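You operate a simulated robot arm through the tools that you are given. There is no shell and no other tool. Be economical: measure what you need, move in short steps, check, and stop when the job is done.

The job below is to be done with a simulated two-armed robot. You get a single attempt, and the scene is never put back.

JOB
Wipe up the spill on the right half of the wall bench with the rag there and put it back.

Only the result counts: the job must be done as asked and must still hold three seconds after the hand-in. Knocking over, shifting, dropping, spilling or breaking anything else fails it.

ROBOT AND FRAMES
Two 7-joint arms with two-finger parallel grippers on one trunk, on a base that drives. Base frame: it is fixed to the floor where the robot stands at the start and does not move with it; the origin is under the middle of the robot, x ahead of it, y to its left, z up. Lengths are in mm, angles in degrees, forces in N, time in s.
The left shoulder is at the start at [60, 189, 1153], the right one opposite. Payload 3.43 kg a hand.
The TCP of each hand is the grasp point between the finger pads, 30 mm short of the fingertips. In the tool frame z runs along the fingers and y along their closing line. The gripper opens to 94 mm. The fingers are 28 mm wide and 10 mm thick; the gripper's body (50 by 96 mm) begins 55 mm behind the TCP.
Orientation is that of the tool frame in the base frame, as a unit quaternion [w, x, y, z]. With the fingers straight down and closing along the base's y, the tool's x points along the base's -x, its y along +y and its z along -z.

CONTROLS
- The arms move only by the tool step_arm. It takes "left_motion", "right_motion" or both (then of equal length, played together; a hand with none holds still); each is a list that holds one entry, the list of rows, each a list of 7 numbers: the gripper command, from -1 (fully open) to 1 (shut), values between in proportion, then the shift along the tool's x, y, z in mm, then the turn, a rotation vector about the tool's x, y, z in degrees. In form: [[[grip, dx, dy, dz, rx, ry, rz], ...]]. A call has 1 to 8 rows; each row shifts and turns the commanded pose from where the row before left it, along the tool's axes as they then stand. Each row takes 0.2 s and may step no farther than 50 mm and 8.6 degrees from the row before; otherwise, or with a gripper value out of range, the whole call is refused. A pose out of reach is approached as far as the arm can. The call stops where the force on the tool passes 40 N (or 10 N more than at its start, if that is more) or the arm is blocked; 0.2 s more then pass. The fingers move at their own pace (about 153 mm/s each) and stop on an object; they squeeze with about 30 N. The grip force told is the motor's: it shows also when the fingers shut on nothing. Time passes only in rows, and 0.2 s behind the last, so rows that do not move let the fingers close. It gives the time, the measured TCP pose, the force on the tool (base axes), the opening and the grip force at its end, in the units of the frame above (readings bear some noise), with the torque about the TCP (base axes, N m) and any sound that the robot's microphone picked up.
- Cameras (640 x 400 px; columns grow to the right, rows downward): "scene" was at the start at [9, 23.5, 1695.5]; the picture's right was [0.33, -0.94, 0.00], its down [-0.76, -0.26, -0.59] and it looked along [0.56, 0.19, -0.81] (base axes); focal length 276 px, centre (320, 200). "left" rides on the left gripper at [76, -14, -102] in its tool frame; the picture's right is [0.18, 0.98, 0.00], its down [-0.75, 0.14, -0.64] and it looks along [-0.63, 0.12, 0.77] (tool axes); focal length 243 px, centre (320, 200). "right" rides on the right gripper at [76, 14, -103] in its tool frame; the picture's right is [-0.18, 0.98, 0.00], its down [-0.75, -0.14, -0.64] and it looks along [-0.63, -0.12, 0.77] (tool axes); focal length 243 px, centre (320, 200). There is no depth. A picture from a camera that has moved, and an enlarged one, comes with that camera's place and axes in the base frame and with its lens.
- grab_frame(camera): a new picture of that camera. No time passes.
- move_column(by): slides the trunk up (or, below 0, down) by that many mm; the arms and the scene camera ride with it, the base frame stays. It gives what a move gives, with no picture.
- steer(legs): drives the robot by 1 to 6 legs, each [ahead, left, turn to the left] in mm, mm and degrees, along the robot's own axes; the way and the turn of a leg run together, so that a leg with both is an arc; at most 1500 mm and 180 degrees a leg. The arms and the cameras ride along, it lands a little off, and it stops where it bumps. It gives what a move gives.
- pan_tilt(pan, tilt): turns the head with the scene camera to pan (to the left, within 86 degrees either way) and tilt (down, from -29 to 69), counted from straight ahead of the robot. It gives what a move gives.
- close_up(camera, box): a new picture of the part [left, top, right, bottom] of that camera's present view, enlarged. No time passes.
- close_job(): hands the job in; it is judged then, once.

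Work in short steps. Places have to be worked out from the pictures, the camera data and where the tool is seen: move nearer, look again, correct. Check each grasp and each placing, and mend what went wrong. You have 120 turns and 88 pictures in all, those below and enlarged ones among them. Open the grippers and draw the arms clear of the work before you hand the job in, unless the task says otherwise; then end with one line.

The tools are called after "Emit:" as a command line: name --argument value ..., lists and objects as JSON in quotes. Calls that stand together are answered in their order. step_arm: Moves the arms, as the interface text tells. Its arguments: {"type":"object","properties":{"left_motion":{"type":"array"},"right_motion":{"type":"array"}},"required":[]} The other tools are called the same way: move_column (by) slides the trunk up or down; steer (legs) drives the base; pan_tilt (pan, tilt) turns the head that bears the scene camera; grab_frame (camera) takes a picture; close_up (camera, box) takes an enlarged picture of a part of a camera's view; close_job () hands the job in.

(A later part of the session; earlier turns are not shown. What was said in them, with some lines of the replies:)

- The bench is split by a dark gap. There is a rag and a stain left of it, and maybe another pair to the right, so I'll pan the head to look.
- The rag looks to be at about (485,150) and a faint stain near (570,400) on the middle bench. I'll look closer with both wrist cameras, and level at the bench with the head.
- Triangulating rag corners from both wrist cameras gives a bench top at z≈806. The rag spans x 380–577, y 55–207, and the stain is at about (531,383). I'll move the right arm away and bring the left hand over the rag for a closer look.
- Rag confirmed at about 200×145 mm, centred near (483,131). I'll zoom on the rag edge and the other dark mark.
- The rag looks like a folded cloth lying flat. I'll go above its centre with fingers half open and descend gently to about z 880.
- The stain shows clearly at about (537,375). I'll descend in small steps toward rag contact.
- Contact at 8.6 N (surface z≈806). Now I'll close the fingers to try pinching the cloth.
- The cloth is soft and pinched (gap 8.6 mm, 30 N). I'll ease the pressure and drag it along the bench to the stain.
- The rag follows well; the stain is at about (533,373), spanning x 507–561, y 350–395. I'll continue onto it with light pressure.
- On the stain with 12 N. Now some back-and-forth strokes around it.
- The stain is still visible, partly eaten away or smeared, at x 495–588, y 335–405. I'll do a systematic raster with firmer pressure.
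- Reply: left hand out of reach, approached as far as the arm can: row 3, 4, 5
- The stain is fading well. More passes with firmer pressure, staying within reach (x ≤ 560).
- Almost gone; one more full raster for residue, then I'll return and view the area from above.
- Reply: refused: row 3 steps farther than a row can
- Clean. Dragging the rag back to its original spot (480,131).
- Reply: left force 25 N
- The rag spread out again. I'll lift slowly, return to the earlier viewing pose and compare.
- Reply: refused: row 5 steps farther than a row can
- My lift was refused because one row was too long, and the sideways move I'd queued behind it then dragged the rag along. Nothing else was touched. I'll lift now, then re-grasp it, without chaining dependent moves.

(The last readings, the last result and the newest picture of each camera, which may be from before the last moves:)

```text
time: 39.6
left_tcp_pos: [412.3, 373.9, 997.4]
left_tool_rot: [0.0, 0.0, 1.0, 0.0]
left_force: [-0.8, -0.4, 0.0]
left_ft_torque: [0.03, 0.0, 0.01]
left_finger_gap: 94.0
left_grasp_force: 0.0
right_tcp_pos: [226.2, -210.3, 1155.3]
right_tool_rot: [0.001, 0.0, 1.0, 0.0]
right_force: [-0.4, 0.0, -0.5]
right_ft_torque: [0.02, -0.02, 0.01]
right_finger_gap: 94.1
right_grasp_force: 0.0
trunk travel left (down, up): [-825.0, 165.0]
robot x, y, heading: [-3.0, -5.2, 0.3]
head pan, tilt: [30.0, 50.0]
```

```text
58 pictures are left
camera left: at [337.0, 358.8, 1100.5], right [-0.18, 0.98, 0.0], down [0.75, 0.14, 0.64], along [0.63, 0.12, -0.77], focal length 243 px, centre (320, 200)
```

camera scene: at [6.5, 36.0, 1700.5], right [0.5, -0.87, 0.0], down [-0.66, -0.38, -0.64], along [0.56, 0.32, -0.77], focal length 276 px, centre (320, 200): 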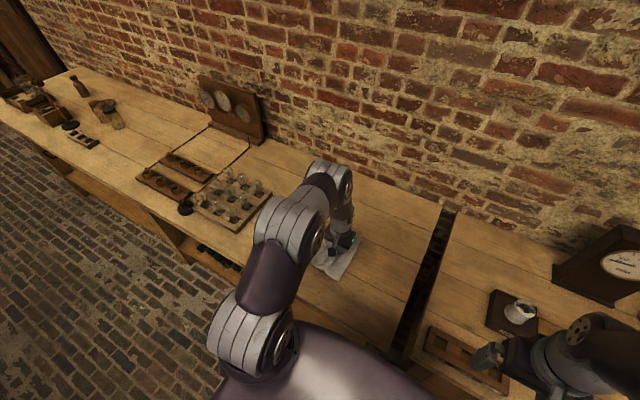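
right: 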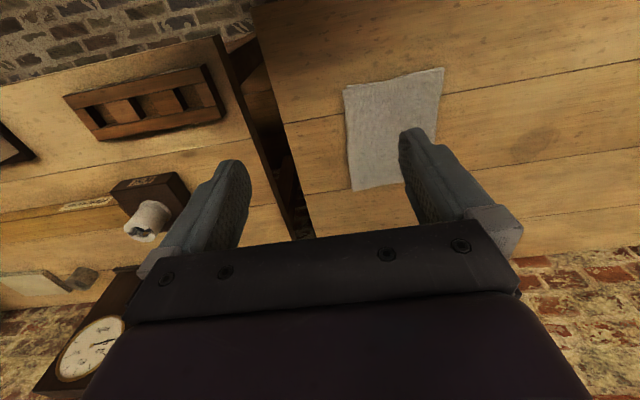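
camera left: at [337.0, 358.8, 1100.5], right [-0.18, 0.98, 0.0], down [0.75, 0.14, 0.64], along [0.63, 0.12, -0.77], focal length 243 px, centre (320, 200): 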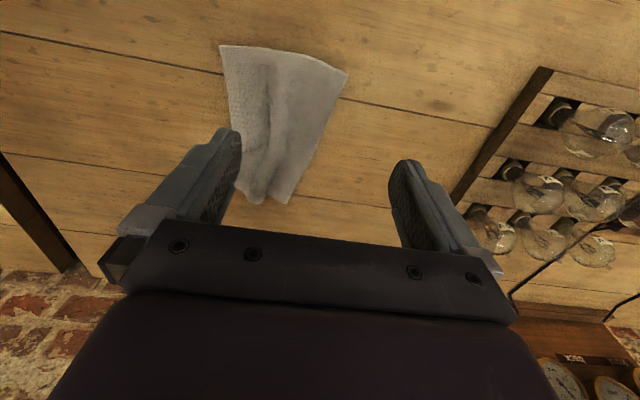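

The rag is now centred near (480,318) with a ridge. I'll go above it with a ~60 mm opening.

Emit:
step_arm --left_motion '[[[-0.3, -18, -14, 30, 0, 0, 0], [-0.3, -18, -14, 30, 0, 0, 0], [-0.3, -18, -14, 30, 0, 0, 0], [-0.3, -18, -14, 30, 0, 0, 0]]]'

Emit:
grab_frame --camera "left"

```text
time: 40.6
left_tcp_pos: [489.6, 316.3, 876.2]
left_tool_rot: [0.0, 0.0, 1.0, 0.001]
left_force: [0.5, 0.5, -1.1]
left_ft_torque: [0.0, -0.01, -0.02]
left_finger_gap: 60.9
left_grasp_force: 0.1
right_tcp_pos: [228.2, -207.3, 1155.5]
right_tool_rot: [-0.001, 0.0, 1.0, 0.0]
right_force: [0.1, 0.2, 0.5]
right_ft_torque: [-0.01, -0.01, 0.01]
right_finger_gap: 94.0
right_grasp_force: 0.0
trunk travel left (down, up): [-825.0, 165.0]
robot x, y, heading: [-1.7, 0.7, -0.2]
head pan, tilt: [30.0, 50.0]
```

```text
57 pictures are left
camera left: at [415.1, 301.5, 977.8], right [-0.18, 0.98, 0.0], down [0.75, 0.14, 0.64], along [0.63, 0.12, -0.77], focal length 243 px, centre (320, 200)
```

left: 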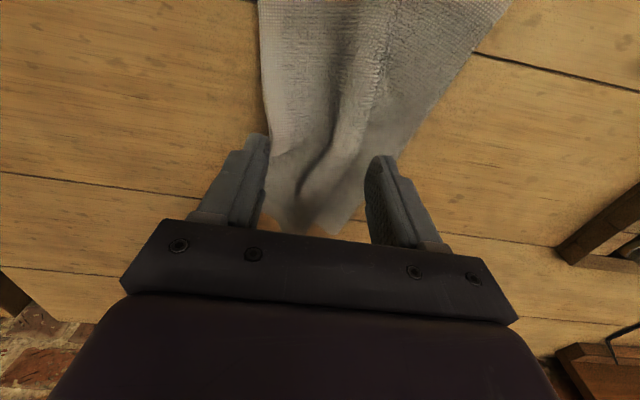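

Descending onto the rag and pinching.

Emit:
step_arm --left_motion '[[[-0.3, 0, 4, 15, 0, 0, 0], [-0.3, 0, 0, 15, 0, 0, 0], [-0.3, 0, 0, 7, 0, 0, 0], [0.3, 0, 0, 2, 0, 0, 0], [1, 0, 0, 0, 0, 0, 0], [1, 0, 0, 0, 0, 0, 0]]]'

Emit:
grab_frame --camera "left"

```text
time: 42.0
left_tcp_pos: [488.6, 320.5, 837.8]
left_tool_rot: [0.002, 0.0, 1.0, 0.002]
left_force: [1.0, -0.1, 9.1]
left_ft_torque: [-0.06, -0.05, 0.03]
left_finger_gap: 12.0
left_grasp_force: 30.3
right_tcp_pos: [227.9, -209.0, 1155.6]
right_tool_rot: [0.0, 0.0, 1.0, 0.0]
right_force: [0.3, -0.5, 0.0]
right_ft_torque: [-0.01, 0.03, -0.01]
right_finger_gap: 93.9
right_grasp_force: 0.1
trunk travel left (down, up): [-825.0, 165.0]
robot x, y, heading: [-1.2, -2.3, 0.1]
head pan, tilt: [30.0, 50.0]
```

```text
56 pictures are left
camera left: at [412.4, 305.5, 940.3], right [-0.18, 0.98, 0.0], down [0.75, 0.14, 0.64], along [0.63, 0.12, -0.77], focal length 243 px, centre (320, 200)
```

left: 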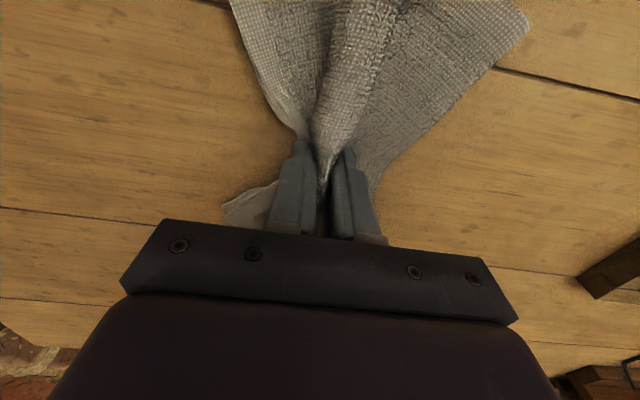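

Grasped (12 mm). Dragging back to y≈131.

Emit:
step_arm --left_motion '[[[1, 0, -27, -2, 0, 0, 0], [1, 0, -27, 0, 0, 0, 0], [1, 0, -27, 0, 0, 0, 0], [1, 1, -27, 0, 0, 0, 0], [1, 1, -27, 0, 0, 0, 0], [1, 1, -27, 0, 0, 0, 0], [1, 1, -27, 0, 0, 0, 0], [1, 0, 0, 1, 0, 0, 0]]]'

```text
time: 43.8
left_tcp_pos: [484.0, 131.6, 838.4]
left_tool_rot: [0.001, 0.0, 1.0, 0.001]
left_force: [-0.5, -0.4, 5.4]
left_ft_torque: [0.0, 0.05, -0.04]
left_finger_gap: 11.7
left_grasp_force: 29.9
right_tcp_pos: [226.2, -208.2, 1155.4]
right_tool_rot: [0.001, 0.0, 1.0, 0.0]
right_force: [-0.3, 0.6, -0.1]
right_ft_torque: [-0.04, -0.01, 0.04]
right_finger_gap: 94.0
right_grasp_force: 0.0
trunk travel left (down, up): [-825.0, 165.0]
robot x, y, heading: [-0.4, 2.6, 0.3]
head pan, tilt: [30.0, 50.0]
```

Opening slowly while lightly pressing, to spread the cloth.

Emit:
step_arm --left_motion '[[[0.6, 0, 0, 1, 0, 0, 0], [0.3, 0, 0, 1, 0, 0, 0], [0, 0, 0, 0, 0, 0, 0], [-0.4, 0, 0, 0, 0, 0, 0], [-0.8, 0, 0, 0, 0, 0, 0], [-0.8, 0, 0, 0, 0, 0, 0]]]'

Emit:
grab_frame --camera "left"

```text
time: 45.2
left_tcp_pos: [485.8, 131.5, 836.6]
left_tool_rot: [0.001, 0.0, 1.0, 0.0]
left_force: [0.8, -1.0, 9.3]
left_ft_torque: [-0.15, -0.01, -0.03]
left_finger_gap: 83.1
left_grasp_force: 0.1
right_tcp_pos: [227.0, -209.4, 1156.5]
right_tool_rot: [0.0, 0.0, 1.0, -0.001]
right_force: [0.0, 0.1, 0.4]
right_ft_torque: [0.03, 0.01, 0.03]
right_finger_gap: 94.2
right_grasp_force: 0.1
trunk travel left (down, up): [-825.0, 165.0]
robot x, y, heading: [-0.1, -2.7, -0.2]
head pan, tilt: [30.0, 50.0]
```

```text
55 pictures are left
camera left: at [408.8, 117.3, 939.0], right [-0.18, 0.98, 0.0], down [0.75, 0.14, 0.64], along [0.63, 0.12, -0.77], focal length 243 px, centre (320, 200)
```

left: 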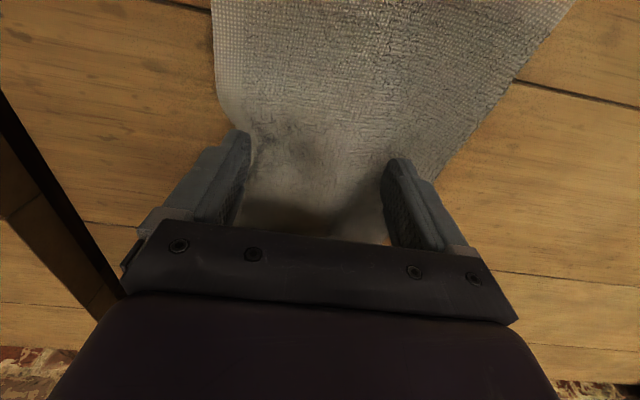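

The rag lies spread. Lifting straight up, then back.

Emit:
step_arm --left_motion '[[[-0.8, 0, 0, -5, 0, 0, 0], [-0.8, 0, 0, -10, 0, 0, 0], [-0.8, 0, 0, -25, 0, 0, 0], [-0.8, 20, 0, -40, 0, 0, 0], [-0.8, 30, 0, -35, 0, 0, 0], [-0.8, 30, 0, -35, 0, 0, 0], [-0.8, 25, 0, -15, 0, 0, 0]]]'

Emit:
grab_frame --camera "left"

```text
time: 46.8
left_tcp_pos: [376.9, 131.6, 1000.8]
left_tool_rot: [0.0, 0.0, 1.0, -0.001]
left_force: [0.7, -0.4, -0.5]
left_ft_torque: [-0.01, 0.0, 0.0]
left_finger_gap: 84.6
left_grasp_force: 0.1
right_tcp_pos: [225.8, -208.8, 1156.3]
right_tool_rot: [0.0, 0.001, 1.0, 0.0]
right_force: [-0.5, 0.1, 0.3]
right_ft_torque: [-0.03, -0.01, -0.02]
right_finger_gap: 93.8
right_grasp_force: 0.0
trunk travel left (down, up): [-825.0, 165.0]
robot x, y, heading: [3.9, 1.5, -0.2]
head pan, tilt: [30.0, 50.0]
```

```text
54 pictures are left
camera left: at [301.4, 117.3, 1103.2], right [-0.18, 0.98, 0.0], down [0.75, 0.14, 0.64], along [0.63, 0.12, -0.77], focal length 243 px, centre (320, 200)
```

left: 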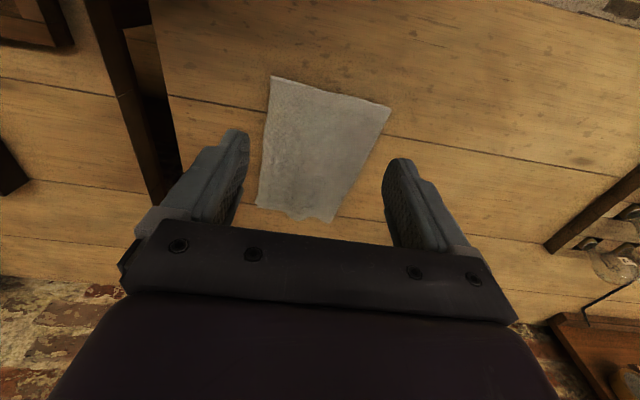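

The rag is back within about 10 mm of its original outline. Now I'll inspect the spill area from above.

Emit:
step_arm --left_motion '[[[-1, -5, 40, 0, 0, 0, 0], [-1, -5, 40, 0, 0, 0, 0], [-1, -5, 40, 0, 0, 0, 0], [-1, -5, 40, 0, 0, 0, 0], [-1, -5, 40, 0, 0, 0, 0]]]'

Emit:
grab_frame --camera "left"

Emit:
close_up --camera "left" --box '[220, 80, 540, 260]'

```text
time: 48.0
left_tcp_pos: [405.2, 332.0, 998.7]
left_tool_rot: [0.0, 0.001, 1.0, -0.001]
left_force: [0.3, 0.1, -0.4]
left_ft_torque: [-0.03, 0.0, -0.02]
left_finger_gap: 93.9
left_grasp_force: 0.0
right_tcp_pos: [228.6, -207.3, 1156.1]
right_tool_rot: [0.001, 0.0, 1.0, -0.001]
right_force: [0.4, 0.0, 1.1]
right_ft_torque: [-0.03, 0.04, 0.01]
right_finger_gap: 93.8
right_grasp_force: 0.0
trunk travel left (down, up): [-825.0, 165.0]
robot x, y, heading: [2.9, -2.4, 0.2]
head pan, tilt: [30.0, 50.0]
```

```text
53 pictures are left
camera left: at [329.7, 318.2, 1100.7], right [-0.18, 0.98, 0.0], down [0.75, 0.14, 0.64], along [0.63, 0.12, -0.77], focal length 243 px, centre (320, 200)
```

left: 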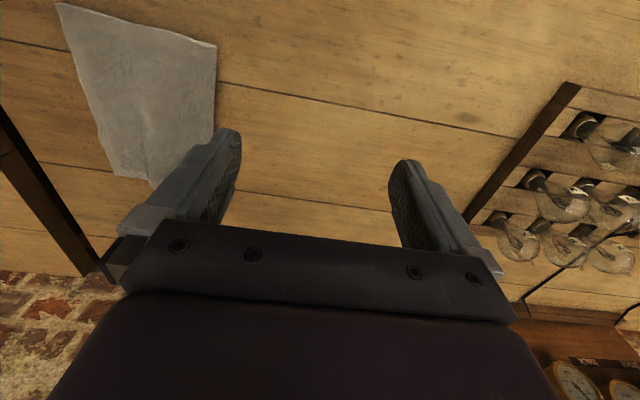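

```text
2.00 times, centred on (380, 170) of left
camera zoom: at [329.7, 318.2, 1100.7], right [-0.18, 0.98, 0.0], down [0.75, 0.14, 0.64], along [0.63, 0.12, -0.77], focal length 485 px, centre (200, 260)
```

zoom: 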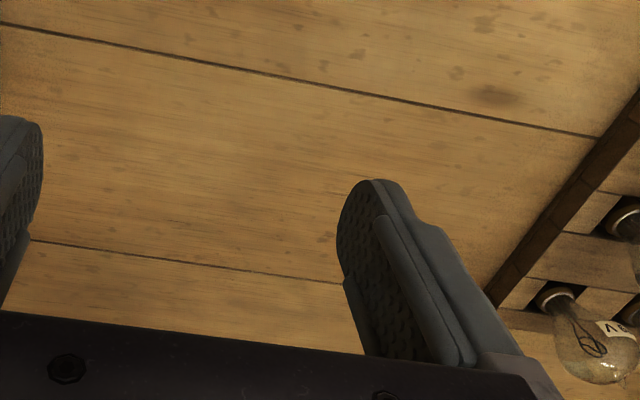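

The spill area is clean. I'll draw the left arm back to its starting pose and take a final look.

Emit:
step_arm --left_motion '[[[-1, 18, 19, -16, 0, 0, 0], [-1, 18, 19, -16, 0, 0, 0], [-1, 18, 19, -16, 0, 0, 0], [-1, 18, 19, -16, 0, 0, 0], [-1, 18, 19, -16, 0, 0, 0], [-1, 18, 19, -16, 0, 0, 0]]]'

Emit:
grab_frame --camera "left"

Emit:
grab_frame --camera "scene"

```text
time: 49.4
left_tcp_pos: [297.3, 446.2, 1097.3]
left_tool_rot: [0.0, 0.0, 1.0, 0.0]
left_force: [0.5, 0.2, -0.7]
left_ft_torque: [0.02, -0.02, 0.01]
left_finger_gap: 94.0
left_grasp_force: 0.0
right_tcp_pos: [226.3, -208.7, 1156.0]
right_tool_rot: [0.001, 0.0, 1.0, 0.0]
right_force: [-0.2, 0.2, -0.8]
right_ft_torque: [-0.02, 0.01, 0.0]
right_finger_gap: 94.1
right_grasp_force: 0.0
trunk travel left (down, up): [-825.0, 165.0]
robot x, y, heading: [1.0, -4.6, 0.1]
head pan, tilt: [30.0, 50.0]
```

```text
51 pictures are left
camera left: at [220.0, 431.7, 1199.9], right [-0.18, 0.98, 0.0], down [0.75, 0.14, 0.64], along [0.63, 0.12, -0.77], focal length 243 px, centre (320, 200)
```

left: 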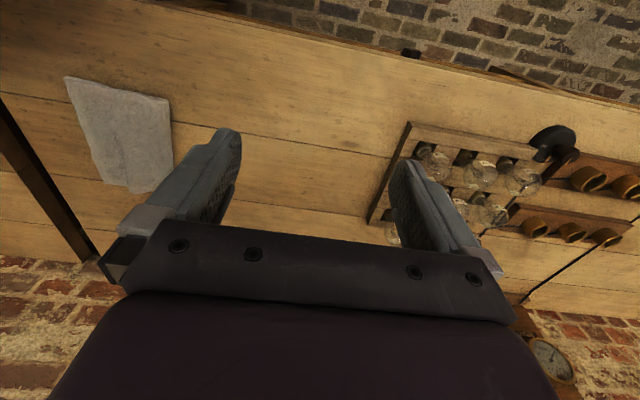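

```text
50 pictures are left
camera scene: at [5.2, 38.0, 1700.4], right [0.5, -0.87, 0.0], down [-0.66, -0.38, -0.64], along [0.56, 0.32, -0.77], focal length 276 px, centre (320, 200)
```

scene: 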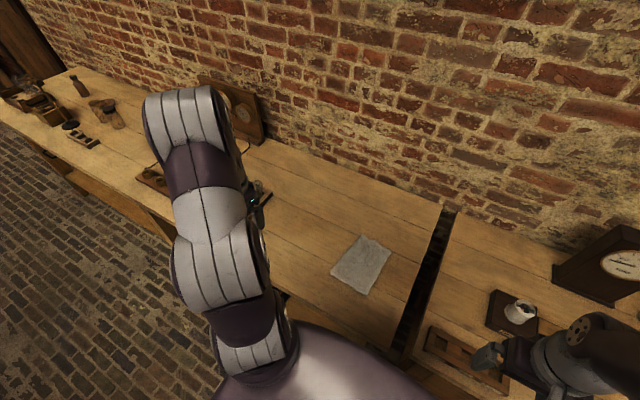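

The stain is gone, the rag is back in its place, nothing else moved, and both hands are open and clear. Handing in.

Emit:
close_job

```text
The job is handed in.
```

I wiped up the spill on the right half of the wall bench and put the rag back within about 2 cm of where it lay, turned slightly. At one point I dragged the rag off its spot by mistake and had to move it back; I saw nothing else on the bench disturbed.
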